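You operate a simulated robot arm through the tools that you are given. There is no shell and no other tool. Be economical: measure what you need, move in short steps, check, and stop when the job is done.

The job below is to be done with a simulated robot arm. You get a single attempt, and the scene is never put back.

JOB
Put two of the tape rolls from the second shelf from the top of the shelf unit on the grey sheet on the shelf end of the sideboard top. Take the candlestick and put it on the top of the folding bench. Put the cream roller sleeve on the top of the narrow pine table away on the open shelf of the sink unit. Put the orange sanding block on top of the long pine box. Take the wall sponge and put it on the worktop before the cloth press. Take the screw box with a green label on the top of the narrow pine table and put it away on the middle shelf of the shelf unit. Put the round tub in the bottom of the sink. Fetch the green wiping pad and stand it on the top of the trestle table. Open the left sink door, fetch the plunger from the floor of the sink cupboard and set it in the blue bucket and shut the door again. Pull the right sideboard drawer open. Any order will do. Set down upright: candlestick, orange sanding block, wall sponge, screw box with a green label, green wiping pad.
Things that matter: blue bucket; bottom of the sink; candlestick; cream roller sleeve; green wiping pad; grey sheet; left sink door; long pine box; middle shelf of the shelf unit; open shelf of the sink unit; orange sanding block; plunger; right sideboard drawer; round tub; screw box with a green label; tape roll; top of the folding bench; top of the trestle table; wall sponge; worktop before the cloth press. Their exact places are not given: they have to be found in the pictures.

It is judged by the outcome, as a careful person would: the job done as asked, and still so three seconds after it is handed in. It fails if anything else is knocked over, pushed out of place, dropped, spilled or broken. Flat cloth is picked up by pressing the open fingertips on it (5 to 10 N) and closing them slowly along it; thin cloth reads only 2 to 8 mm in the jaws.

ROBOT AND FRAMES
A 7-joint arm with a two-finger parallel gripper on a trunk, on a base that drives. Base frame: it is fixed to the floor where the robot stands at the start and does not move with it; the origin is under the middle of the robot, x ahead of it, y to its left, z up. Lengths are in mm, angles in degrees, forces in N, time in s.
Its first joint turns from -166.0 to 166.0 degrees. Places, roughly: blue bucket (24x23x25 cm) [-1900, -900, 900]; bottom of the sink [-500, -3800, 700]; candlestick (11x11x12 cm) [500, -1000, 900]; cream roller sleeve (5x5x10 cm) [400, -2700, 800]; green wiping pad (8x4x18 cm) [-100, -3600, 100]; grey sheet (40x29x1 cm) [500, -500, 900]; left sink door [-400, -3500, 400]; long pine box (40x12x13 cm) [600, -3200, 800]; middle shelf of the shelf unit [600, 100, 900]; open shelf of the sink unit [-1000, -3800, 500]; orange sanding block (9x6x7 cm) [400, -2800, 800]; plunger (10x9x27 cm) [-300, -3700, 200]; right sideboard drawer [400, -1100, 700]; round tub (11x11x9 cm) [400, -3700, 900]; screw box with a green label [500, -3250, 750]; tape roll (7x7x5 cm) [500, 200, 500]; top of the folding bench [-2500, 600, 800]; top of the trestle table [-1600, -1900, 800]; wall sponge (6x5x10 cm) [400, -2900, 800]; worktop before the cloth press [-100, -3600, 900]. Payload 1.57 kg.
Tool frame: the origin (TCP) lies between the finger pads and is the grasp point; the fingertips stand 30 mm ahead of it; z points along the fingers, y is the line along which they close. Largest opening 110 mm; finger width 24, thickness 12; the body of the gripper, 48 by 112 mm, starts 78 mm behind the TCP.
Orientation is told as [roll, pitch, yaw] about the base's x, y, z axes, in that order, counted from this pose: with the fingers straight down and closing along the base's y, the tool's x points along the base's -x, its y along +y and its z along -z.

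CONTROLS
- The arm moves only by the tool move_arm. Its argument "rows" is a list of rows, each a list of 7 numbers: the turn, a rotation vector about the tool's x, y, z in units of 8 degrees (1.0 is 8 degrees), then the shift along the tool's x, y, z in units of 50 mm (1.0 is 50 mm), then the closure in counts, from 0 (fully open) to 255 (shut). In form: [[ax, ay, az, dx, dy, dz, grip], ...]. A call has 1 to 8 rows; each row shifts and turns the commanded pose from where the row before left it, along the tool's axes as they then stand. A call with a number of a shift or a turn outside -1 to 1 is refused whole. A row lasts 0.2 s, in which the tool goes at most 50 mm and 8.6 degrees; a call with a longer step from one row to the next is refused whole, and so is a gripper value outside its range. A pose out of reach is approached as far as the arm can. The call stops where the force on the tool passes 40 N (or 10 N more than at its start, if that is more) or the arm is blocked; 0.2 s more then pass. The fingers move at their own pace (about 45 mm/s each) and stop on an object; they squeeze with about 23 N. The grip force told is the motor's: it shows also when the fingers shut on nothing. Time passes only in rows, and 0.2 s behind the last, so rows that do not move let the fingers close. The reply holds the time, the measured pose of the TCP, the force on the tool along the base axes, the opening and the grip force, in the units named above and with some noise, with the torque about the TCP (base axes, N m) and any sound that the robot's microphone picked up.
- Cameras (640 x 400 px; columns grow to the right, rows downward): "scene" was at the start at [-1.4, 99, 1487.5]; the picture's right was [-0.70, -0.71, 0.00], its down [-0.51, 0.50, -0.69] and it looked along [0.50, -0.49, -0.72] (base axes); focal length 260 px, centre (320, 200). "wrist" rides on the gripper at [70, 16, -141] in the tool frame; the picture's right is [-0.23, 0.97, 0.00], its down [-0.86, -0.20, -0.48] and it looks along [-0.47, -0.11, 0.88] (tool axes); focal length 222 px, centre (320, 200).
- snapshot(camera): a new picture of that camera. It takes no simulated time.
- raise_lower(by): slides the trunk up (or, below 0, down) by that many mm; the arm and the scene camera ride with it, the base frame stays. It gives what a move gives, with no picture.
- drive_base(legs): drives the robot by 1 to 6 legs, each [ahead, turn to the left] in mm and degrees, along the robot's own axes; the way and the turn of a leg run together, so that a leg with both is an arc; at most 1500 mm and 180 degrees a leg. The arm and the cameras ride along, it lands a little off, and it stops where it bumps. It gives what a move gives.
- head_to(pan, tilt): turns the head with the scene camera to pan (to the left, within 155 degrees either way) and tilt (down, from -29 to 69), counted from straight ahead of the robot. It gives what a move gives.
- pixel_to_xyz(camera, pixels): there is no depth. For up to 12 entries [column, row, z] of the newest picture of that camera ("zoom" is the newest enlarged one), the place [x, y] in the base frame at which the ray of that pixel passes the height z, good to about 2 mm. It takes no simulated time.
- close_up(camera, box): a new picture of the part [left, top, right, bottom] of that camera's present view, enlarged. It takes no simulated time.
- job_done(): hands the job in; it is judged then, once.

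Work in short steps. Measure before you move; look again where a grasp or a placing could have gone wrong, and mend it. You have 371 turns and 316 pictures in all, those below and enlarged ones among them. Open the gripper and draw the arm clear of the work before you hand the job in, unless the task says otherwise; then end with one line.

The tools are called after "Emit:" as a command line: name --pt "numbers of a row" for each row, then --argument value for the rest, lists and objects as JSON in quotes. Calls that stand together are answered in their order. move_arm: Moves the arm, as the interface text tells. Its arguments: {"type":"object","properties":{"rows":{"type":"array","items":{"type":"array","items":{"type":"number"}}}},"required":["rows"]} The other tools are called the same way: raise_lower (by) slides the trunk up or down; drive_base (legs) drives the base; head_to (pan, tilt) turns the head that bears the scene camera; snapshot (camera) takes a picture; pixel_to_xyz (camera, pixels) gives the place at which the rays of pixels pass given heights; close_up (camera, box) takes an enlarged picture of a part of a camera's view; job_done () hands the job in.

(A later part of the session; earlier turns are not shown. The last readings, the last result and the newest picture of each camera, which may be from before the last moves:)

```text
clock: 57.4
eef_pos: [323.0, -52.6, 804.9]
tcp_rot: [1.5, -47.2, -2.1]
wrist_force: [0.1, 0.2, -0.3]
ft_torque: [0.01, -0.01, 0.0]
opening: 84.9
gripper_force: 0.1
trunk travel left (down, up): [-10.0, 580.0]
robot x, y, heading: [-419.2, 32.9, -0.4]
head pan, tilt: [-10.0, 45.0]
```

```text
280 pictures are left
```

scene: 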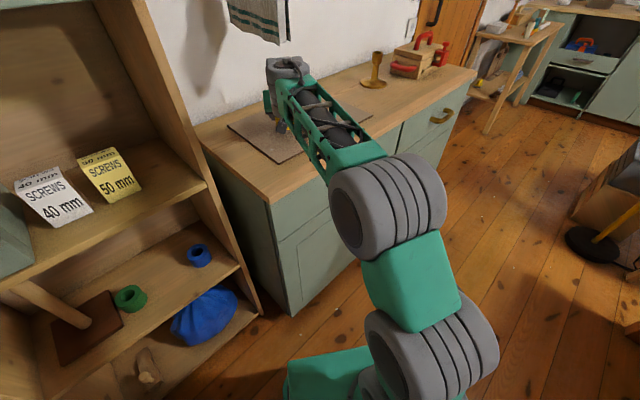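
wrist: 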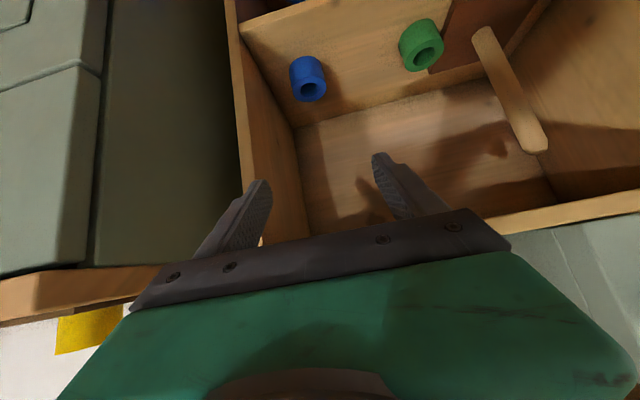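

Lower the tool by 150 with the arm, then drive ahead.

Emit:
move_arm --pt "0 0 0 0.73 0 0.68 58" --pt "0 0 0 0.73 0 0.68 58" --pt "0 0 0 0.73 0 0.68 58"

Emit:
drive_base --legs '[[130, 0]]'

Emit:
snapshot --camera "wrist"

```text
clock: 58.2
eef_pos: [322.9, -48.2, 656.5]
tcp_rot: [1.4, -47.2, -2.0]
wrist_force: [-0.7, -0.1, -0.4]
ft_torque: [-0.01, 0.01, 0.0]
opening: 85.1
gripper_force: 0.0
trunk travel left (down, up): [-10.0, 580.0]
robot x, y, heading: [-413.4, 34.7, -0.1]
head pan, tilt: [-10.0, 45.0]
```

```text
clock: 59.5
eef_pos: [454.0, -49.5, 655.6]
tcp_rot: [1.3, -47.1, -2.1]
wrist_force: [-0.7, 0.1, 0.4]
ft_torque: [0.02, -0.02, 0.03]
opening: 85.2
gripper_force: 0.1
trunk travel left (down, up): [-10.0, 580.0]
robot x, y, heading: [-287.6, 34.4, -0.5]
head pan, tilt: [-10.0, 45.0]
```

```text
279 pictures are left
```

wrist: 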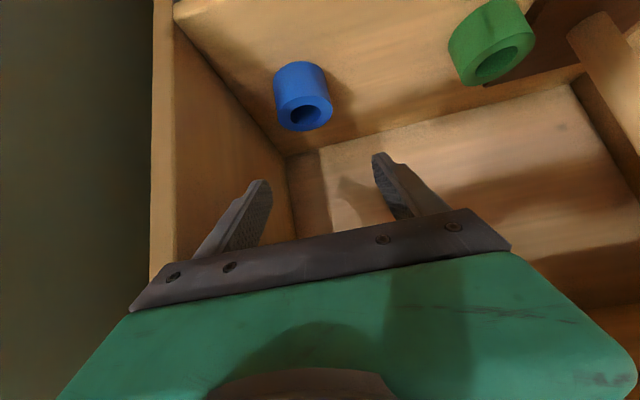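

Emit:
pixel_to_xyz --camera "wrist" --pixels '[[306, 113, 528], [279, 153, 478], [177, 20, 478]]'

```text
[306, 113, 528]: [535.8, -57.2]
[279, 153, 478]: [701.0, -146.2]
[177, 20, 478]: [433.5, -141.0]
```

Emit:
move_arm --pt "0 0 0 0.22 -0.09 0.79 58" --pt "0 0 0 0.22 0 0.79 58" --pt "0 0 0 0.22 0 0.79 58" --pt "0 0 0 0.22 0 0.79 58"

Emit:
snapshot --camera "wrist"

```text
clock: 60.5
eef_pos: [541.6, -53.4, 515.2]
tcp_rot: [1.2, -47.2, -2.0]
wrist_force: [0.3, 0.7, 0.4]
ft_torque: [0.0, 0.09, 0.01]
opening: 84.9
gripper_force: 0.2
trunk travel left (down, up): [-10.0, 580.0]
robot x, y, heading: [-285.5, 31.4, -0.4]
head pan, tilt: [-10.0, 45.0]
```

```text
278 pictures are left
```

wrist: 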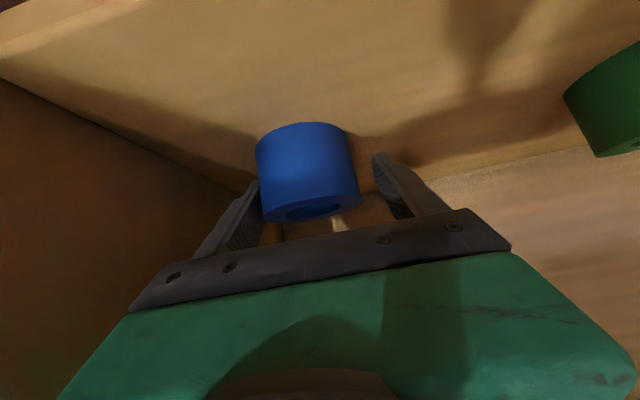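

Emit:
move_arm --pt "0 0 0 0 -0.1 0 58" --pt "0 0 0 0 0 0 150" --pt "0 0 0 0 0 0 255" --pt "0 0 0 0 0 0 255" --pt "0 0 0 -0.59 0 -0.54 255" --pt "0 0 0 0 0 -0.95 255" --pt "0 0 0 0 0 -0.95 255" --pt "0 0 0 0 0 -0.95 255"

Emit:
snapshot --camera "wrist"

```text
clock: 62.3
eef_pos: [433.1, -57.1, 652.4]
tcp_rot: [1.4, -46.9, -2.1]
wrist_force: [0.0, -1.0, -1.9]
ft_torque: [0.03, -0.04, -0.05]
opening: 68.8
gripper_force: 23.0
trunk travel left (down, up): [-10.0, 580.0]
robot x, y, heading: [-284.9, 31.2, -0.3]
head pan, tilt: [-10.0, 45.0]
```

```text
277 pictures are left
```

wrist: 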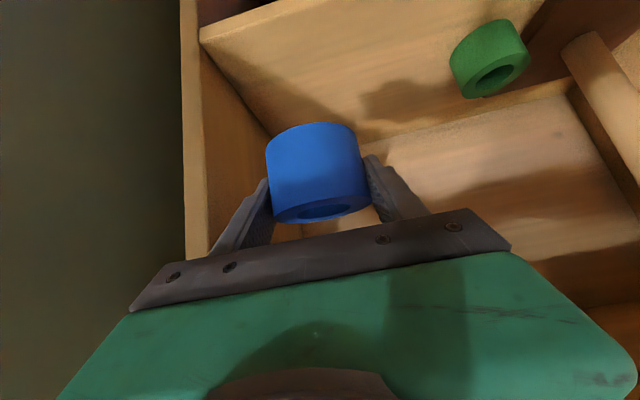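

Blue roll held. Back off, raise, turn and drive to the sheet again.

Emit:
drive_base --legs '[[-150, 0]]'

Emit:
raise_lower --by 420

Emit:
drive_base --legs '[[0, -34.5], [320, 0]]'

Emit:
snapshot --camera "wrist"

```text
clock: 63.7
eef_pos: [281.2, -58.7, 652.7]
tcp_rot: [1.5, -47.1, -2.2]
wrist_force: [-0.1, 0.0, -0.5]
ft_torque: [-0.01, -0.01, -0.02]
opening: 68.4
gripper_force: 23.2
trunk travel left (down, up): [-10.0, 580.0]
robot x, y, heading: [-438.2, 30.0, -0.3]
head pan, tilt: [-10.0, 45.0]
```

```text
refused: 420 is not a number from -400 to 400
```

```text
clock: 66.9
eef_pos: [240.8, -553.1, 653.3]
tcp_rot: [1.0, -46.1, -36.3]
wrist_force: [-13.5, 8.3, 6.8]
ft_torque: [0.24, -0.24, 0.72]
opening: 68.4
gripper_force: 23.0
trunk travel left (down, up): [-10.0, 580.0]
robot x, y, heading: [-293.1, -68.2, -35.1]
head pan, tilt: [-10.0, 45.0]
stopped in leg 2: the force on the tool passed its limit (the readings are from after the stop); the commanded pose is now the measured one
```

```text
276 pictures are left
```

wrist: 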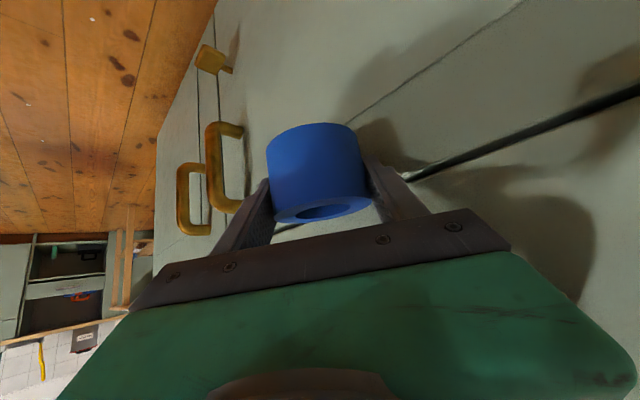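

The raise was refused and the hand bumped the sideboard front lightly. Back off first.

Emit:
drive_base --legs '[[-180, 0]]'

Emit:
raise_lower --by 390

Emit:
snapshot --camera "wrist"

Emit:
snapshot --camera "scene"

```text
clock: 68.4
eef_pos: [99.8, -451.4, 651.9]
tcp_rot: [0.9, -46.0, -36.5]
wrist_force: [-0.5, -0.6, -0.4]
ft_torque: [0.01, 0.0, 0.01]
opening: 68.2
gripper_force: 22.6
trunk travel left (down, up): [-10.0, 580.0]
robot x, y, heading: [-428.7, 33.6, -35.5]
head pan, tilt: [-10.0, 45.0]
```

```text
clock: 72.1
eef_pos: [99.9, -451.5, 1041.6]
tcp_rot: [0.9, -46.0, -36.3]
wrist_force: [-0.4, -0.6, -0.9]
ft_torque: [0.0, 0.01, -0.01]
opening: 68.3
gripper_force: 22.9
trunk travel left (down, up): [-400.0, 190.0]
robot x, y, heading: [-432.3, 31.2, -35.3]
head pan, tilt: [-10.0, 45.0]
```

```text
275 pictures are left
```

wrist: 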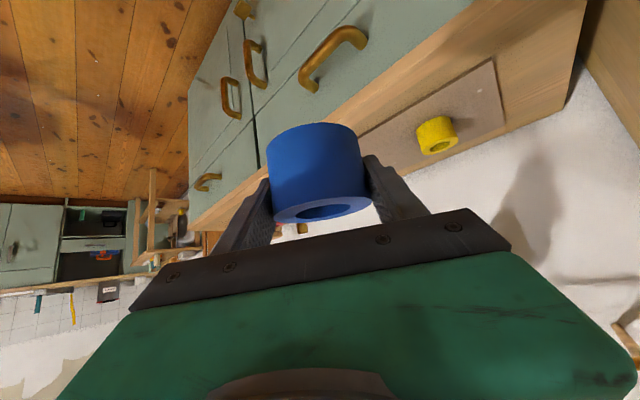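

```text
274 pictures are left
```

scene: 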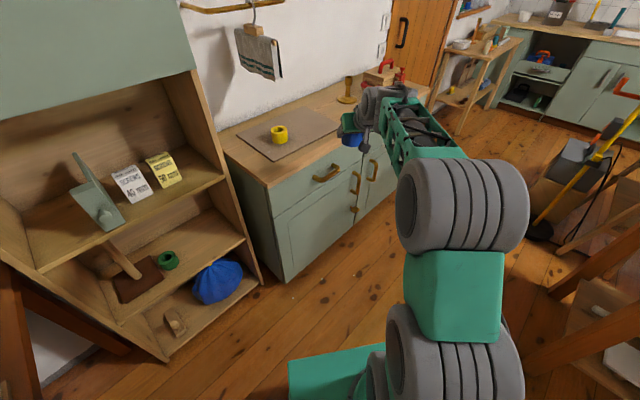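

All fine. Drive ahead over the sheet.

Emit:
drive_base --legs '[[320, 0]]'

Emit:
move_arm --pt "0 0 0 -0.34 0.6 0.36 255" --pt "0 0 0 -0.34 0.6 0.36 255"

Emit:
snapshot --camera "wrist"

```text
clock: 74.2
eef_pos: [359.6, -638.8, 1041.3]
tcp_rot: [0.9, -46.0, -36.5]
wrist_force: [-0.2, 0.0, -0.6]
ft_torque: [-0.01, 0.0, 0.01]
opening: 68.2
gripper_force: 23.1
trunk travel left (down, up): [-400.0, 190.0]
robot x, y, heading: [-172.2, -155.3, -35.3]
head pan, tilt: [-10.0, 45.0]
```

```text
clock: 74.8
eef_pos: [434.7, -619.4, 1040.0]
tcp_rot: [0.9, -45.9, -36.6]
wrist_force: [0.5, 0.0, -0.3]
ft_torque: [0.03, 0.03, 0.01]
opening: 68.4
gripper_force: 23.4
trunk travel left (down, up): [-400.0, 190.0]
robot x, y, heading: [-173.3, -153.1, -35.2]
head pan, tilt: [-10.0, 45.0]
```

```text
273 pictures are left
```

wrist: 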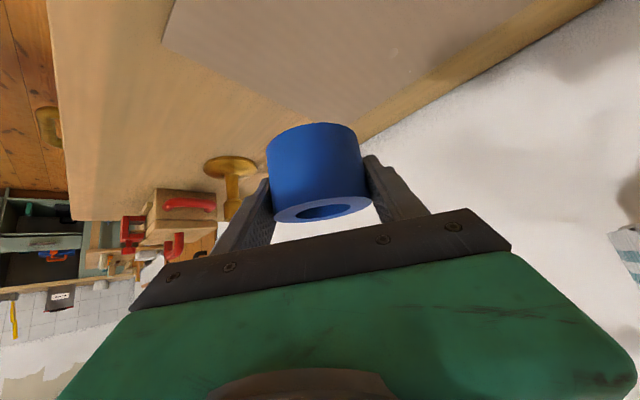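

Emit:
pixel_to_xyz --camera "wrist" --pixels '[[163, 43, 858], [360, 120, 858], [230, 165, 858]]'

```text
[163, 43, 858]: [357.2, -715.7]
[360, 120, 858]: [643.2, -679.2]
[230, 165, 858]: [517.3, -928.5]
```

Target is within the sheet. Lower.

Emit:
raise_lower --by -130

Emit:
move_arm --pt "0 0 0 0.07 0.3 0.07 255" --pt "0 0 0 0.06 0 0.055 255" --pt "0 0 0 0.06 0 0.055 255" --pt "0 0 0 0.045 0 0.041 255"

```text
clock: 76.4
eef_pos: [434.3, -620.3, 910.5]
tcp_rot: [0.9, -46.1, -36.6]
wrist_force: [-0.1, 0.2, -0.9]
ft_torque: [0.0, -0.02, -0.03]
opening: 68.3
gripper_force: 22.4
trunk travel left (down, up): [-270.0, 320.0]
robot x, y, heading: [-173.2, -153.0, -35.2]
head pan, tilt: [-10.0, 45.0]
```

```text
clock: 77.4
eef_pos: [444.2, -606.2, 894.1]
tcp_rot: [0.9, -46.0, -36.5]
wrist_force: [0.1, -0.1, -0.4]
ft_torque: [0.04, -0.01, 0.01]
opening: 68.1
gripper_force: 22.8
trunk travel left (down, up): [-270.0, 320.0]
robot x, y, heading: [-177.2, -154.3, -35.5]
head pan, tilt: [-10.0, 45.0]
```

Emit:
move_arm --pt "0 0 0 0.03 0 0.03 255" --pt "0 0 0 0.02 0 0.02 255"

```text
clock: 78.0
eef_pos: [444.4, -606.0, 891.9]
tcp_rot: [0.9, -46.2, -36.4]
wrist_force: [-0.2, -1.0, 1.1]
ft_torque: [-0.13, 0.04, -0.01]
opening: 68.2
gripper_force: 22.9
trunk travel left (down, up): [-270.0, 320.0]
robot x, y, heading: [-176.7, -157.7, -35.4]
head pan, tilt: [-10.0, 45.0]
```

Contact begins; release and lift.

Emit:
move_arm --pt "0 0 0 0.015 0 0.015 255" --pt "0 0 0 0 0 0 100" --pt "0 0 0 0 0 0 40" --pt "0 0 0 0 0 0 40" --pt "0 0 0 -0.4 0 -0.37 40" --pt "0 0 0 -0.7 0 -0.68 40" --pt "0 0 0 -0.7 0 -0.68 40" --pt "0 0 0 -0.7 0 -0.68 40"

Emit:
head_to --pan -15 --tilt 35

Emit:
snapshot --camera "wrist"

Emit:
snapshot --camera "scene"

```text
clock: 79.8
eef_pos: [444.4, -609.7, 1064.0]
tcp_rot: [1.0, -46.0, -36.7]
wrist_force: [0.7, 0.6, -1.0]
ft_torque: [0.04, -0.01, 0.04]
opening: 92.6
gripper_force: 0.1
trunk travel left (down, up): [-270.0, 320.0]
robot x, y, heading: [-170.6, -153.4, -35.5]
head pan, tilt: [-10.0, 45.0]
```

```text
clock: 80.5
eef_pos: [444.0, -610.3, 1063.6]
tcp_rot: [0.8, -46.0, -36.6]
wrist_force: [0.1, -0.5, -0.2]
ft_torque: [0.0, -0.01, 0.0]
opening: 92.6
gripper_force: 0.0
trunk travel left (down, up): [-270.0, 320.0]
robot x, y, heading: [-177.7, -153.9, -35.2]
head pan, tilt: [-15.0, 35.0]
```

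```text
272 pictures are left
```

wrist: 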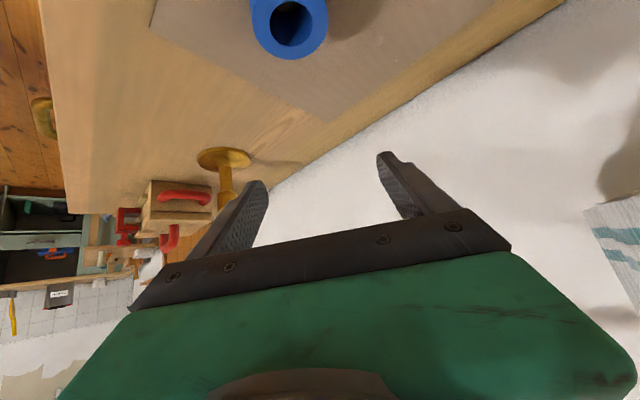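

```text
271 pictures are left
```

scene: 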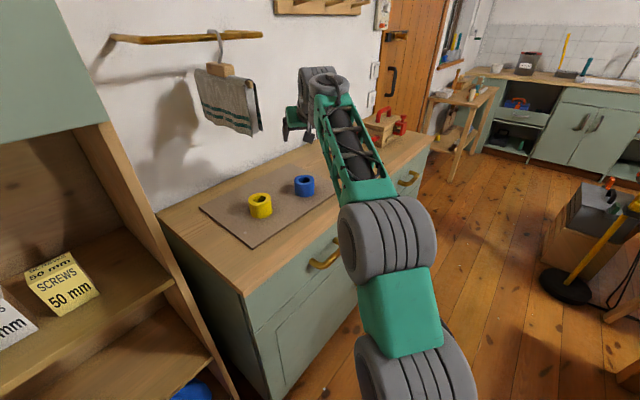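

Both rolls are on the sheet. Next the candlestick: I raise the trunk for clearance and drive along the sideboard.

Emit:
raise_lower --by 100

Emit:
drive_base --legs '[[0, -65], [450, 0], [0, 80]]'

Emit:
snapshot --camera "wrist"

Emit:
snapshot --camera "scene"

```text
clock: 81.9
eef_pos: [444.6, -610.6, 1163.9]
tcp_rot: [0.9, -46.0, -36.5]
wrist_force: [1.3, 0.0, 0.3]
ft_torque: [0.0, -0.02, -0.02]
opening: 92.3
gripper_force: 0.1
trunk travel left (down, up): [-370.0, 220.0]
robot x, y, heading: [-171.8, -151.1, -35.7]
head pan, tilt: [-15.0, 35.0]
```

```text
clock: 90.9
eef_pos: [469.2, -861.2, 1164.8]
tcp_rot: [0.9, -46.0, -20.2]
wrist_force: [0.0, -0.4, 0.2]
ft_torque: [0.03, 0.0, 0.0]
opening: 93.0
gripper_force: 0.1
trunk travel left (down, up): [-370.0, 220.0]
robot x, y, heading: [-248.7, -597.4, -19.3]
head pan, tilt: [-15.0, 35.0]
```

```text
270 pictures are left
```

wrist: 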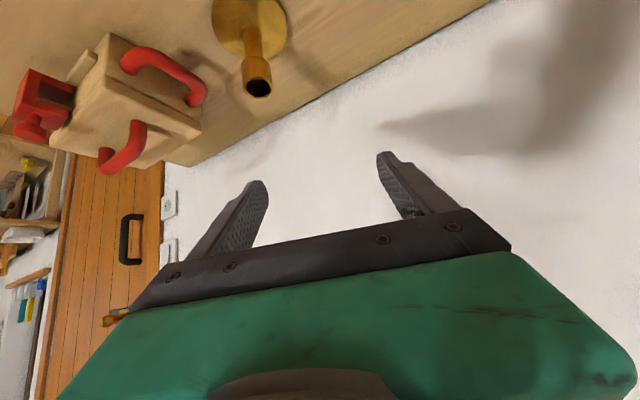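

```text
269 pictures are left
```

scene: 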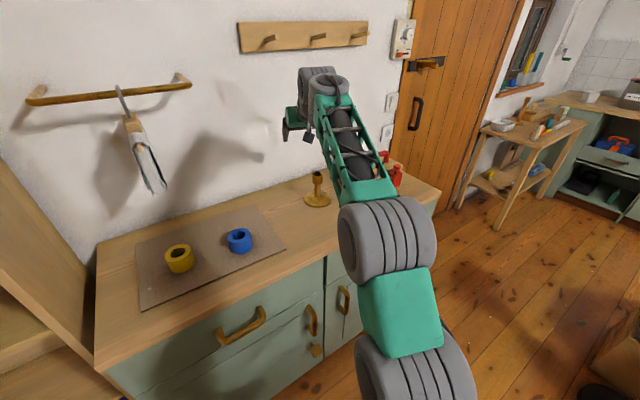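

Emit:
pixel_to_xyz --camera "wrist" --pixels '[[246, 25, 860], [258, 88, 970], [258, 88, 940]]'

Emit:
pixel_to_xyz --camera "scene" --pixels '[[318, 202, 860], [317, 174, 970], [317, 174, 940], [380, 178, 1000]]'

```text
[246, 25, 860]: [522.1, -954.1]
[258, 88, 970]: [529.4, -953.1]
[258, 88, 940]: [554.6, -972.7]
```

```text
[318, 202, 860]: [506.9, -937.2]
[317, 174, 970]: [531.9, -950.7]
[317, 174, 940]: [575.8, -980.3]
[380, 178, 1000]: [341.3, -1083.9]
```

Emit:
close_up --camera "scene" --box '[278, 155, 358, 215]'

Emit:
close_up --camera "wrist" --box '[170, 0, 330, 110]'

```text
6.67 times, centred on (318, 185) of scene
```

zoom: 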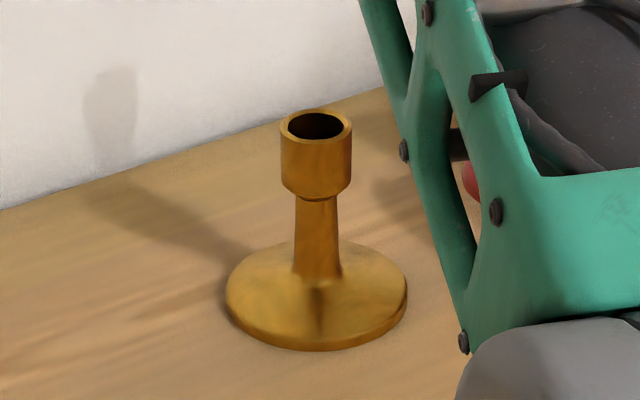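

```text
3.64 times, centred on (250, 55) of wrist
```

zoom: 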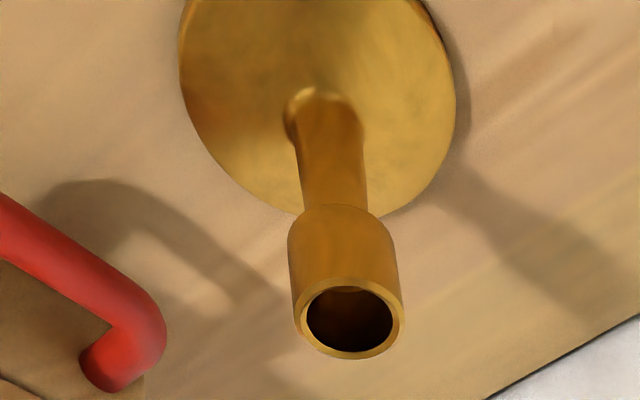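

Emit:
move_arm --pt "0 0 0 -0.403 -0.427 0.417 40" --pt "0 0 0 -0.403 -0.427 0.417 40" --pt "0 0 0 -0.403 -0.427 0.417 40"

Emit:
raise_lower --by -150

Emit:
snapshot --camera "wrist"

```text
clock: 91.7
eef_pos: [499.4, -929.1, 1142.9]
tcp_rot: [0.9, -46.0, -20.2]
wrist_force: [-0.5, 0.5, -1.2]
ft_torque: [-0.01, -0.02, 0.01]
opening: 92.7
gripper_force: 0.1
out of reach, approached as far as the arm can: row 2, 3
trunk travel left (down, up): [-370.0, 220.0]
robot x, y, heading: [-249.3, -600.8, -19.2]
head pan, tilt: [-15.0, 35.0]
```

```text
clock: 93.4
eef_pos: [497.9, -928.2, 992.6]
tcp_rot: [0.9, -46.1, -20.3]
wrist_force: [0.3, 0.7, -0.5]
ft_torque: [0.02, -0.03, 0.02]
opening: 92.6
gripper_force: 0.0
trunk travel left (down, up): [-220.0, 370.0]
robot x, y, heading: [-249.7, -595.4, -19.0]
head pan, tilt: [-15.0, 35.0]
```

```text
266 pictures are left
```

wrist: 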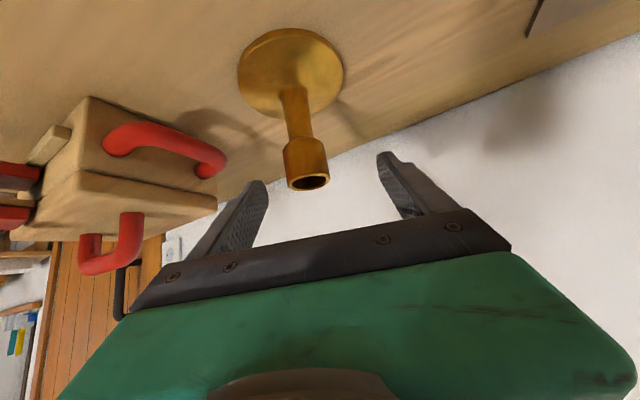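

Reach limit; I shift slightly right and drive ahead 38 mm to straddle the cup.

Emit:
move_arm --pt "0 0 0 0 -0.22 0 40"

Emit:
drive_base --legs '[[38, 0]]'

Emit:
snapshot --camera "wrist"

```text
clock: 93.8
eef_pos: [494.4, -938.7, 993.1]
tcp_rot: [0.9, -46.0, -20.1]
wrist_force: [0.5, -0.5, -0.4]
ft_torque: [-0.02, -0.01, 0.0]
opening: 92.6
gripper_force: 0.1
trunk travel left (down, up): [-220.0, 370.0]
robot x, y, heading: [-252.7, -598.8, -18.9]
head pan, tilt: [-15.0, 35.0]
```

```text
clock: 94.7
eef_pos: [531.7, -952.2, 991.7]
tcp_rot: [0.9, -46.0, -20.2]
wrist_force: [0.0, -0.1, -0.2]
ft_torque: [-0.03, 0.0, -0.02]
opening: 92.7
gripper_force: 0.0
trunk travel left (down, up): [-220.0, 370.0]
robot x, y, heading: [-213.6, -609.7, -19.1]
head pan, tilt: [-15.0, 35.0]
```

```text
265 pictures are left
```

wrist: 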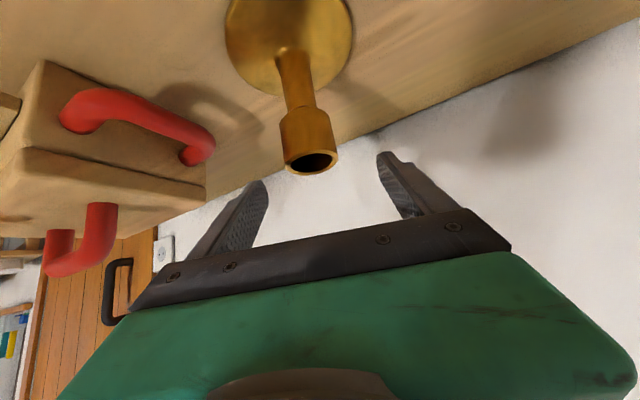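

Emit:
pixel_to_xyz --camera "wrist" --pixels '[[311, 162, 973], [311, 162, 960], [290, 45, 858]]'

```text
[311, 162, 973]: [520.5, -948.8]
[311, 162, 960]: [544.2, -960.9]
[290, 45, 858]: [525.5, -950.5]
```

Emit:
raise_lower --by -46

Emit:
snapshot --camera "wrist"

```text
clock: 95.6
eef_pos: [531.8, -951.2, 947.3]
tcp_rot: [0.9, -46.0, -20.3]
wrist_force: [-0.2, 0.3, -0.7]
ft_torque: [0.03, 0.02, -0.01]
opening: 92.8
gripper_force: 0.0
trunk travel left (down, up): [-174.0, 416.0]
robot x, y, heading: [-215.3, -609.3, -19.1]
head pan, tilt: [-15.0, 35.0]
```

```text
264 pictures are left
```

wrist: 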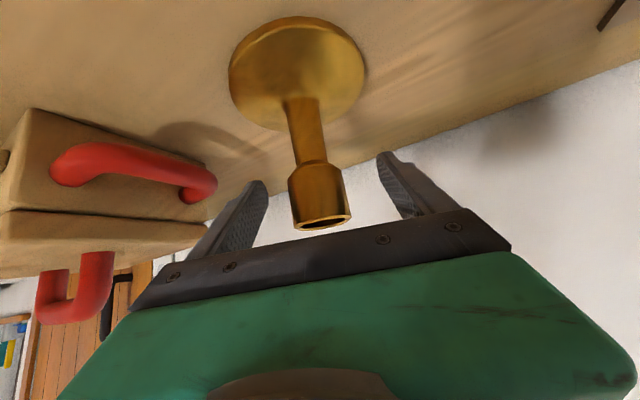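

Emit:
move_arm --pt "0 0 0 0 0 0 120" --pt "0 0 0 0 0 0 180" --pt "0 0 0 0 0 0 255" --pt "0 0 0 0 0 0 255" --pt "0 0 0 0 0 0 255"

Emit:
raise_lower --by 150

Emit:
snapshot --camera "wrist"

```text
clock: 96.8
eef_pos: [531.0, -952.7, 946.6]
tcp_rot: [0.8, -46.0, -20.2]
wrist_force: [-1.7, -2.9, 1.0]
ft_torque: [-0.06, 0.01, -0.02]
opening: 40.7
gripper_force: 22.7
trunk travel left (down, up): [-174.0, 416.0]
robot x, y, heading: [-213.8, -607.5, -18.9]
head pan, tilt: [-15.0, 35.0]
```

```text
clock: 98.5
eef_pos: [530.1, -952.3, 1095.8]
tcp_rot: [0.9, -45.9, -20.1]
wrist_force: [-0.3, -1.0, -6.1]
ft_torque: [-0.01, -0.02, 0.0]
opening: 40.7
gripper_force: 22.7
trunk travel left (down, up): [-324.0, 266.0]
robot x, y, heading: [-218.6, -609.7, -18.9]
head pan, tilt: [-15.0, 35.0]
```

```text
263 pictures are left
```

wrist: 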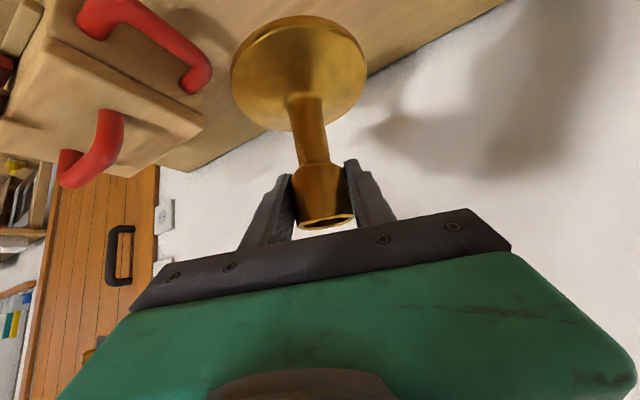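

Candlestick held. I back off from the sideboard and look toward the folding bench and clear path.

Emit:
drive_base --legs '[[-120, 0], [0, 60]]'

Emit:
head_to --pan 150 --tilt 30

Emit:
snapshot --camera "scene"

Emit:
pixel_to_xyz --camera "scene" --pixels '[[320, 200, 0], [320, 300, 0]]'

```text
clock: 102.5
eef_pos: [334.4, -87.2, 1096.9]
tcp_rot: [0.9, -45.9, 40.6]
wrist_force: [-0.6, -0.3, -5.8]
ft_torque: [0.05, -0.09, 0.0]
opening: 37.8
gripper_force: 22.6
trunk travel left (down, up): [-324.0, 266.0]
robot x, y, heading: [-331.3, -570.8, 41.6]
head pan, tilt: [-15.0, 35.0]
```

```text
clock: 105.0
eef_pos: [334.4, -88.2, 1097.1]
tcp_rot: [0.9, -45.9, 40.6]
wrist_force: [-0.3, 0.0, -6.9]
ft_torque: [0.03, -0.06, -0.02]
opening: 37.6
gripper_force: 23.1
trunk travel left (down, up): [-324.0, 266.0]
robot x, y, heading: [-326.4, -569.5, 41.6]
head pan, tilt: [150.0, 30.0]
```

```text
262 pictures are left
```

scene: 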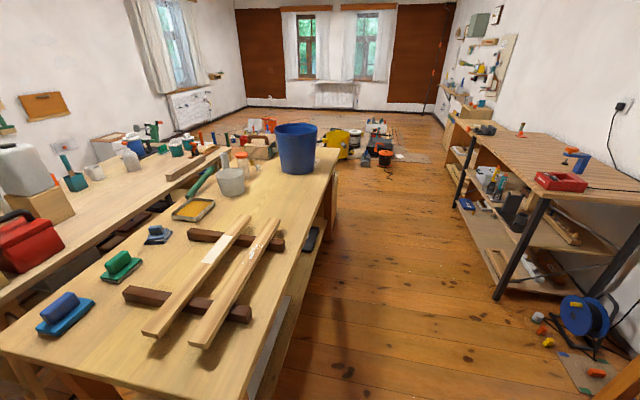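

```text
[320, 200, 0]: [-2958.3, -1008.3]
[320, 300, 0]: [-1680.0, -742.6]
```

Emit:
snapshot --camera "wrist"

Emit:
pixel_to_xyz --camera "scene" --pixels '[[238, 399, 780], [340, 150, 780], [300, 172, 780], [545, 196, 780], [478, 138, 780], [497, 299, 0], [545, 350, 0], [370, 165, 0], [270, 395, 0], [310, 300, 0], [560, 183, 800]]'

```text
261 pictures are left
```

wrist: 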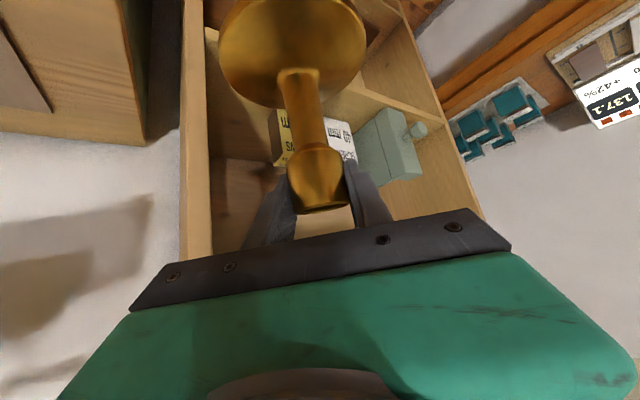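

```text
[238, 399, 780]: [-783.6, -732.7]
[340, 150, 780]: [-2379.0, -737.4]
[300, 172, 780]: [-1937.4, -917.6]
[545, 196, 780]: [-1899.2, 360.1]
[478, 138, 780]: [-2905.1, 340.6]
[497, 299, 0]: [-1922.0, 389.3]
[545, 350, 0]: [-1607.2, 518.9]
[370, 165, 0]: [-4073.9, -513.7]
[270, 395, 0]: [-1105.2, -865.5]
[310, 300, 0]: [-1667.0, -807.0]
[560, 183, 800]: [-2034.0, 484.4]
```

The candlestick seems tilted a bit in the grip. I take a closer look.

Emit:
close_up --camera "wrist" --box '[200, 0, 440, 240]'

```text
1.67 times, centred on (320, 120) of wrist
```

zoom: 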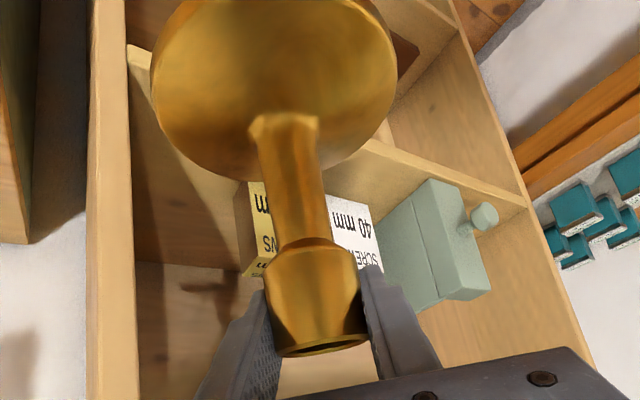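

The candlestick is tilted maybe 10–14° in the grip, which I can correct at placement. I drive via the free corridor (y≈-190) toward the folding bench.

Emit:
raise_lower --by 100

Emit:
drive_base --legs '[[0, 108], [750, 0], [0, 30]]'

Emit:
head_to --pan -30 --tilt 35

Emit:
snapshot --camera "scene"

Emit:
snapshot --camera "wrist"

```text
clock: 106.3
eef_pos: [335.0, -86.7, 1195.7]
tcp_rot: [0.9, -46.0, 40.5]
wrist_force: [-0.3, 0.8, -6.0]
ft_torque: [0.04, -0.07, 0.01]
opening: 37.8
gripper_force: 22.8
trunk travel left (down, up): [-424.0, 166.0]
robot x, y, heading: [-322.9, -574.1, 41.7]
head pan, tilt: [150.0, 30.0]
```

```text
clock: 116.4
eef_pos: [-1805.1, -156.3, 1195.4]
tcp_rot: [0.9, -45.9, -179.2]
wrist_force: [-0.1, -0.3, -6.5]
ft_torque: [-0.01, 0.06, -0.01]
opening: 38.0
gripper_force: 22.8
trunk travel left (down, up): [-424.0, 166.0]
robot x, y, heading: [-988.2, -210.9, -178.1]
head pan, tilt: [150.0, 30.0]
```

```text
clock: 119.1
eef_pos: [-1805.1, -155.2, 1195.6]
tcp_rot: [0.9, -46.0, -179.2]
wrist_force: [-0.2, -0.1, -6.0]
ft_torque: [0.02, 0.04, -0.02]
opening: 37.9
gripper_force: 22.7
trunk travel left (down, up): [-424.0, 166.0]
robot x, y, heading: [-986.9, -208.6, -178.3]
head pan, tilt: [-30.0, 35.0]
```

```text
259 pictures are left
```

scene: 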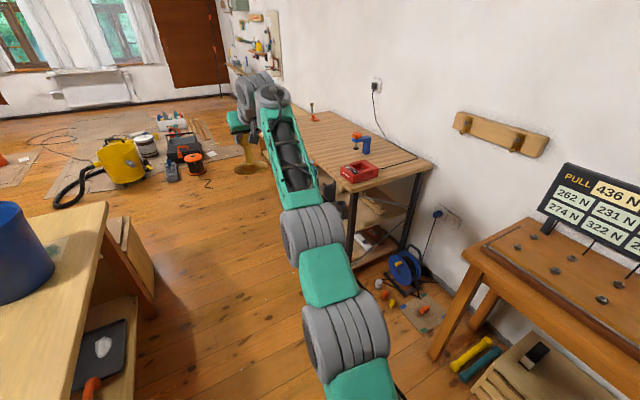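

```text
258 pictures are left
```

wrist: 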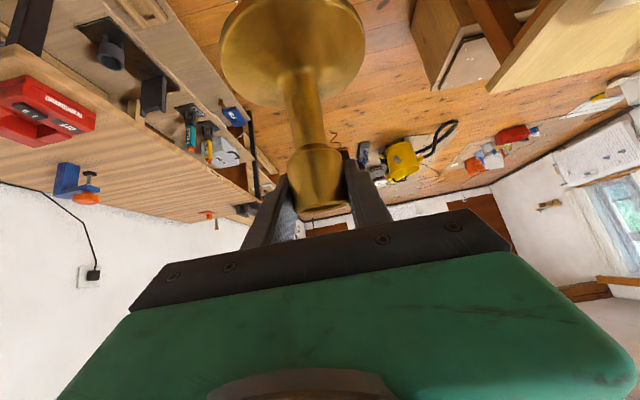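

Drive on and turn to face the bench.

Emit:
drive_base --legs '[[1450, 0], [0, -90]]'

Emit:
head_to --pan 0 --tilt 40

Emit:
snapshot --camera "scene"

Emit:
snapshot --camera "wrist"

```text
clock: 130.1
eef_pos: [-2375.1, 566.0, 1195.7]
tcp_rot: [1.0, -46.0, 90.9]
wrist_force: [0.2, 0.1, -6.4]
ft_torque: [0.07, -0.02, -0.01]
opening: 38.0
gripper_force: 23.1
trunk travel left (down, up): [-424.0, 166.0]
robot x, y, heading: [-2428.5, -257.2, 91.5]
head pan, tilt: [-30.0, 35.0]
```

```text
clock: 131.1
eef_pos: [-2373.6, 566.0, 1194.8]
tcp_rot: [1.0, -46.0, 90.8]
wrist_force: [0.4, -0.3, -6.4]
ft_torque: [0.09, 0.03, -0.01]
opening: 38.0
gripper_force: 23.6
trunk travel left (down, up): [-424.0, 166.0]
robot x, y, heading: [-2426.1, -251.7, 91.7]
head pan, tilt: [0.0, 40.0]
```

```text
257 pictures are left
```

scene: 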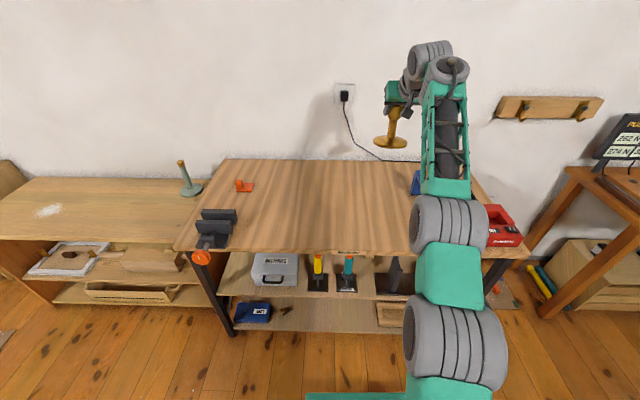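

```text
256 pictures are left
```

wrist: 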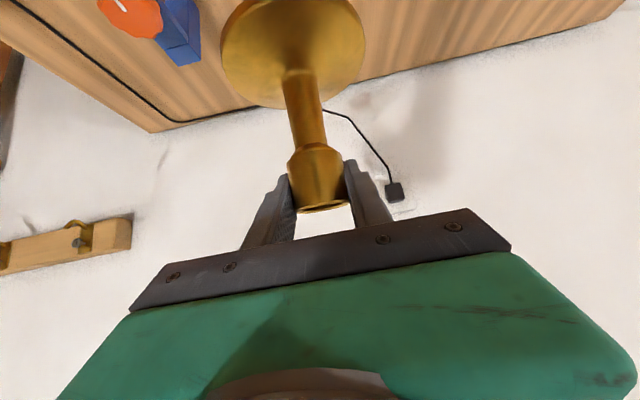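

Emit:
pixel_to_xyz --camera "scene" --pixels '[[300, 160, 750], [300, 160, 800], [300, 160, 850], [415, 190, 800], [240, 190, 800], [300, 252, 800]]'

Emit:
pixel_to_xyz --camera "wrist" --pixels '[[170, 130, 750], [170, 130, 800], [170, 130, 850], [190, 60, 800]]'

```text
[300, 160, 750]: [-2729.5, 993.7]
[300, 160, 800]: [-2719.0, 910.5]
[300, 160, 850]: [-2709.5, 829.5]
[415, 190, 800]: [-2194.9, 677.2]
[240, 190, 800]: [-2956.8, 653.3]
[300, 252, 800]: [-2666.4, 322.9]
```

```text
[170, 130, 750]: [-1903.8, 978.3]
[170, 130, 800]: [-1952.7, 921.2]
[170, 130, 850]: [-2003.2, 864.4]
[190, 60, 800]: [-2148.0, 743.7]
```

Bench top z≈780, spot at (-2374,566) is clear. I tilt the tool 12° further forward to bring the candlestick upright and lower.

Emit:
move_arm --pt "0 -0.75 0 0 0.6 0 255" --pt "0 -0.75 0 0 0.6 0 255"

Emit:
raise_lower --by -280

Emit:
snapshot --camera "wrist"

Emit:
close_up --camera "scene" --box '[260, 60, 500, 210]'

```text
clock: 131.7
eef_pos: [-2434.9, 565.0, 1196.6]
tcp_rot: [1.1, -57.9, 90.5]
wrist_force: [-0.3, 0.3, -5.9]
ft_torque: [-0.06, 0.01, 0.01]
opening: 38.0
gripper_force: 23.4
trunk travel left (down, up): [-424.0, 166.0]
robot x, y, heading: [-2428.6, -249.9, 91.9]
head pan, tilt: [0.0, 40.0]
```

```text
clock: 134.5
eef_pos: [-2435.7, 566.3, 916.9]
tcp_rot: [1.2, -57.9, 90.4]
wrist_force: [0.8, -0.1, -6.0]
ft_torque: [-0.03, -0.01, -0.01]
opening: 38.0
gripper_force: 22.9
trunk travel left (down, up): [-144.0, 446.0]
robot x, y, heading: [-2425.8, -249.7, 91.9]
head pan, tilt: [0.0, 40.0]
```

```text
255 pictures are left
```

wrist: 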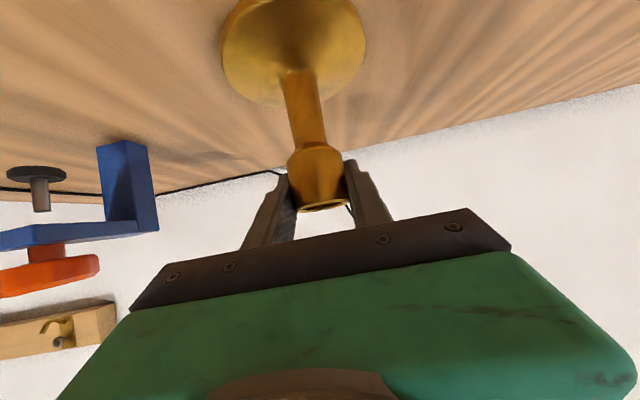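

```text
2.67 times, centred on (380, 135) of scene
```

zoom: 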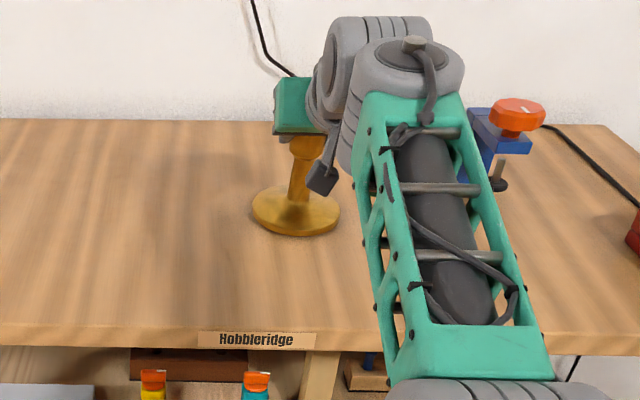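

Emit:
move_arm --pt "0 0 0 0.136 0 0.085 255" --pt "0 0 0 0.136 0 0.085 255" --pt "0 0 0 0.136 0 0.085 255" --pt "0 0 0 0.136 0 0.085 255"

```text
clock: 135.5
eef_pos: [-2436.1, 565.0, 883.0]
tcp_rot: [1.3, -57.8, 90.5]
wrist_force: [-1.4, -0.5, 15.6]
ft_torque: [0.04, -0.02, -0.03]
opening: 40.3
gripper_force: 23.3
trunk travel left (down, up): [-144.0, 446.0]
robot x, y, heading: [-2430.5, -250.7, 91.8]
head pan, tilt: [0.0, 40.0]
```

Contact with ~20 N; opening back to 40.3, i.e. straightened. Look.

Emit:
close_up --camera "scene" --box '[320, 90, 440, 165]'

Emit:
snapshot --camera "wrist"

```text
5.33 times, centred on (380, 128) of scene
```

zoom: 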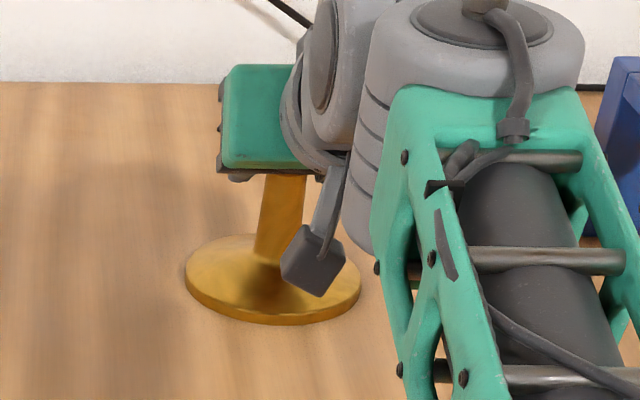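

```text
252 pictures are left
```

wrist: 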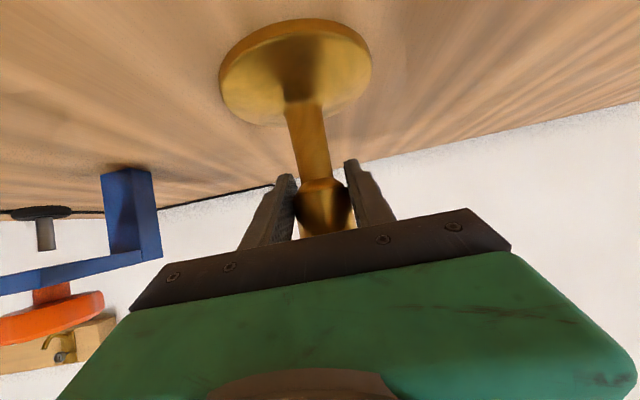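

Base flat on the bench. Release, then raise clear vertically.

Emit:
move_arm --pt "0 0 0 0 0 0 180" --pt "0 0 0 0 0 0 120" --pt "0 0 0 0 0 0 60" --pt "0 0 0 0 0 0 20" --pt "0 0 0 0 0 0 20"

Emit:
raise_lower --by 180

Emit:
drive_base --legs '[[-150, 0]]'

Emit:
snapshot --camera "scene"

```text
clock: 136.7
eef_pos: [-2435.8, 566.2, 885.3]
tcp_rot: [1.1, -57.8, 90.5]
wrist_force: [0.3, 0.5, -0.3]
ft_torque: [0.01, 0.01, -0.01]
opening: 101.3
gripper_force: 0.0
trunk travel left (down, up): [-144.0, 446.0]
robot x, y, heading: [-2424.7, -252.2, 92.0]
head pan, tilt: [0.0, 40.0]
```

```text
clock: 138.7
eef_pos: [-2435.3, 567.4, 1064.7]
tcp_rot: [1.2, -57.9, 90.5]
wrist_force: [-0.2, -0.8, -0.2]
ft_torque: [-0.01, -0.03, -0.02]
opening: 101.6
gripper_force: 0.0
trunk travel left (down, up): [-324.0, 266.0]
robot x, y, heading: [-2426.4, -251.1, 91.9]
head pan, tilt: [0.0, 40.0]
```

```text
clock: 140.1
eef_pos: [-2429.0, 414.4, 1065.0]
tcp_rot: [1.2, -57.9, 90.3]
wrist_force: [0.2, 1.1, 0.0]
ft_torque: [0.02, 0.01, 0.0]
opening: 101.5
gripper_force: 0.0
trunk travel left (down, up): [-324.0, 266.0]
robot x, y, heading: [-2421.4, -405.8, 91.9]
head pan, tilt: [0.0, 40.0]
```

```text
251 pictures are left
```

scene: 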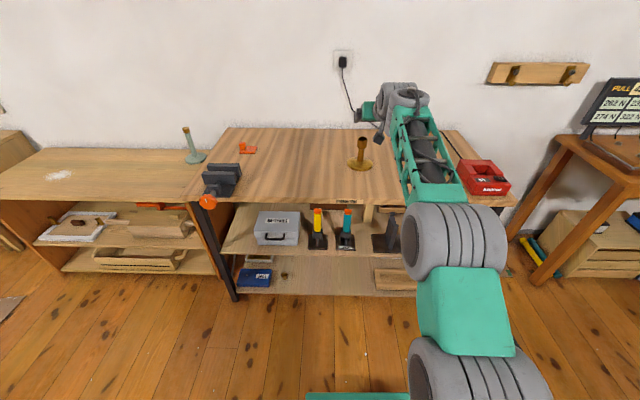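

Candlestick stands on the bench. Next, drive back via the corridor toward the sideboard's right drawer.

Emit:
drive_base --legs '[[0, -84], [1450, 0], [0, -8], [600, 0], [0, -60]]'

Emit:
head_to --pan -20 --tilt 35

Emit:
snapshot --camera "scene"

```text
clock: 157.1
eef_pos: [-6.8, -942.4, 1065.6]
tcp_rot: [1.2, -57.9, -62.7]
wrist_force: [-0.2, 0.8, -0.6]
ft_torque: [0.01, 0.01, -0.01]
opening: 101.5
gripper_force: 0.0
trunk travel left (down, up): [-324.0, 266.0]
robot x, y, heading: [-387.7, -213.0, -61.2]
head pan, tilt: [0.0, 40.0]
```

```text
clock: 157.9
eef_pos: [-7.2, -942.6, 1065.8]
tcp_rot: [1.1, -57.9, -62.6]
wrist_force: [0.0, 0.1, 0.7]
ft_torque: [0.02, 0.01, 0.0]
opening: 101.3
gripper_force: 0.2
trunk travel left (down, up): [-324.0, 266.0]
robot x, y, heading: [-384.7, -216.9, -61.2]
head pan, tilt: [-20.0, 35.0]
```

```text
250 pictures are left
```

scene: 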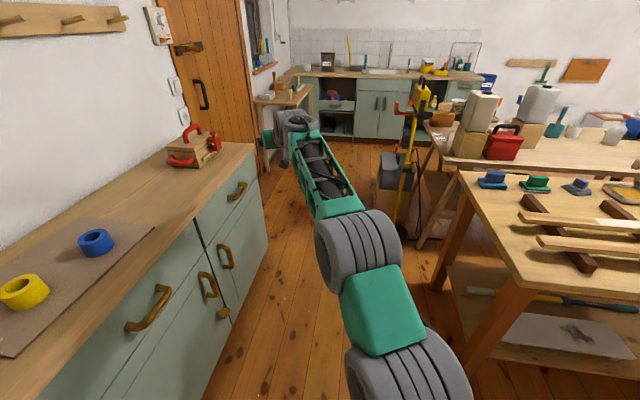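

Emit:
pixel_to_xyz --camera "scene" --pixels '[[237, 190, 700], [237, 190, 750], [237, 190, 780], [252, 152, 855], [200, 228, 855], [405, 225, 0], [385, 170, 300], [440, 195, 780], [478, 230, 0], [455, 172, 780], [440, 185, 0]]'

Emit:
close_up --camera "scene" --box '[180, 130, 280, 290]'

```text
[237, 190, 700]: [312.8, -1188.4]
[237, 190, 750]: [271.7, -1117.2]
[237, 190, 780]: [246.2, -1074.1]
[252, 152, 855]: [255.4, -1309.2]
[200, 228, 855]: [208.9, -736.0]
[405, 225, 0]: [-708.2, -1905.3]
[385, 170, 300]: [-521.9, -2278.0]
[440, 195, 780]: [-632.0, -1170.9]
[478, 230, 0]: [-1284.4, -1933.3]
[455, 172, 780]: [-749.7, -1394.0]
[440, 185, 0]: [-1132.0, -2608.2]
```

```text
2.50 times, centred on (230, 210) of scene
```

zoom: 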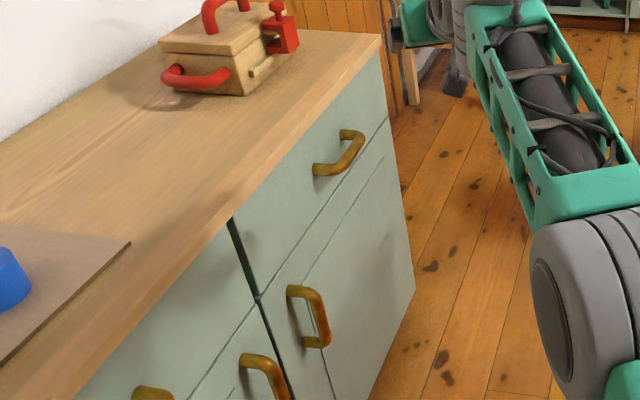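

I check the robot's own footprint by looking down.

Emit:
head_to --pan 30 --tilt 69

Emit:
snapshot --camera "scene"

Emit:
head_to --pan 140 --tilt 69

Emit:
snapshot --camera "scene"

```text
clock: 159.1
eef_pos: [-6.0, -941.1, 1065.3]
tcp_rot: [1.2, -58.0, -62.7]
wrist_force: [0.4, -0.1, 0.5]
ft_torque: [0.0, -0.02, -0.01]
opening: 101.4
gripper_force: 0.1
trunk travel left (down, up): [-324.0, 266.0]
robot x, y, heading: [-389.3, -218.7, -61.2]
head pan, tilt: [30.0, 68.8]
```

```text
248 pictures are left
```

scene: 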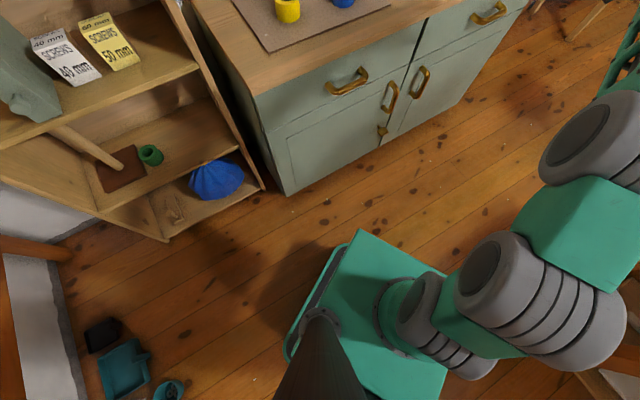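

```text
clock: 161.0
eef_pos: [-6.5, -941.6, 1066.0]
tcp_rot: [1.3, -57.9, -62.7]
wrist_force: [-0.3, 0.2, 0.4]
ft_torque: [0.03, -0.02, -0.06]
opening: 101.2
gripper_force: 0.1
trunk travel left (down, up): [-324.0, 266.0]
robot x, y, heading: [-385.3, -219.6, -61.2]
head pan, tilt: [140.0, 68.8]
```

```text
247 pictures are left
```

scene: 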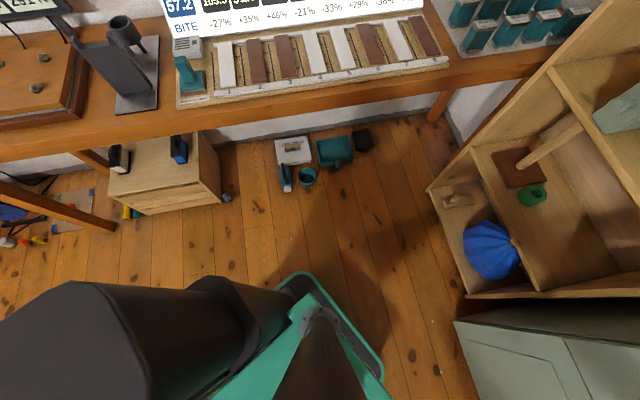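

Emit:
pixel_to_xyz --camera "scene" --pixels '[[303, 272, 300], [303, 272, 150], [303, 272, 0], [384, 370, 300], [384, 370, 150], [384, 370, 0], [320, 200, 0]]'

```text
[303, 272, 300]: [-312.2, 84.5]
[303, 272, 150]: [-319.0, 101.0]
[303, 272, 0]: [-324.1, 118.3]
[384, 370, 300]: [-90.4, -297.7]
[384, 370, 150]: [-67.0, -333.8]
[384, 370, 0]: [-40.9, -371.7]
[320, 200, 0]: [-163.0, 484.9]
```

Footprint is about ±230 mm. Now I retract the arm ~300 mm for working in the narrow gap.

Emit:
move_arm --pt "0 0 0 0.53 0 -0.84 20" --pt "0 0 0 0.53 0 -0.84 20" --pt "0 0 0 0.53 0 -0.84 20" --pt "0 0 0 0.53 0 -0.84 20" --pt "0 0 0 0.53 0 -0.84 20" --pt "0 0 0 0.53 0 -0.84 20"

```text
clock: 162.4
eef_pos: [-147.8, -680.7, 1061.6]
tcp_rot: [1.2, -58.1, -62.5]
wrist_force: [-0.1, 0.3, -0.6]
ft_torque: [0.02, 0.0, -0.01]
opening: 101.4
gripper_force: 0.0
trunk travel left (down, up): [-324.0, 266.0]
robot x, y, heading: [-385.5, -215.6, -61.1]
head pan, tilt: [140.0, 68.8]
```

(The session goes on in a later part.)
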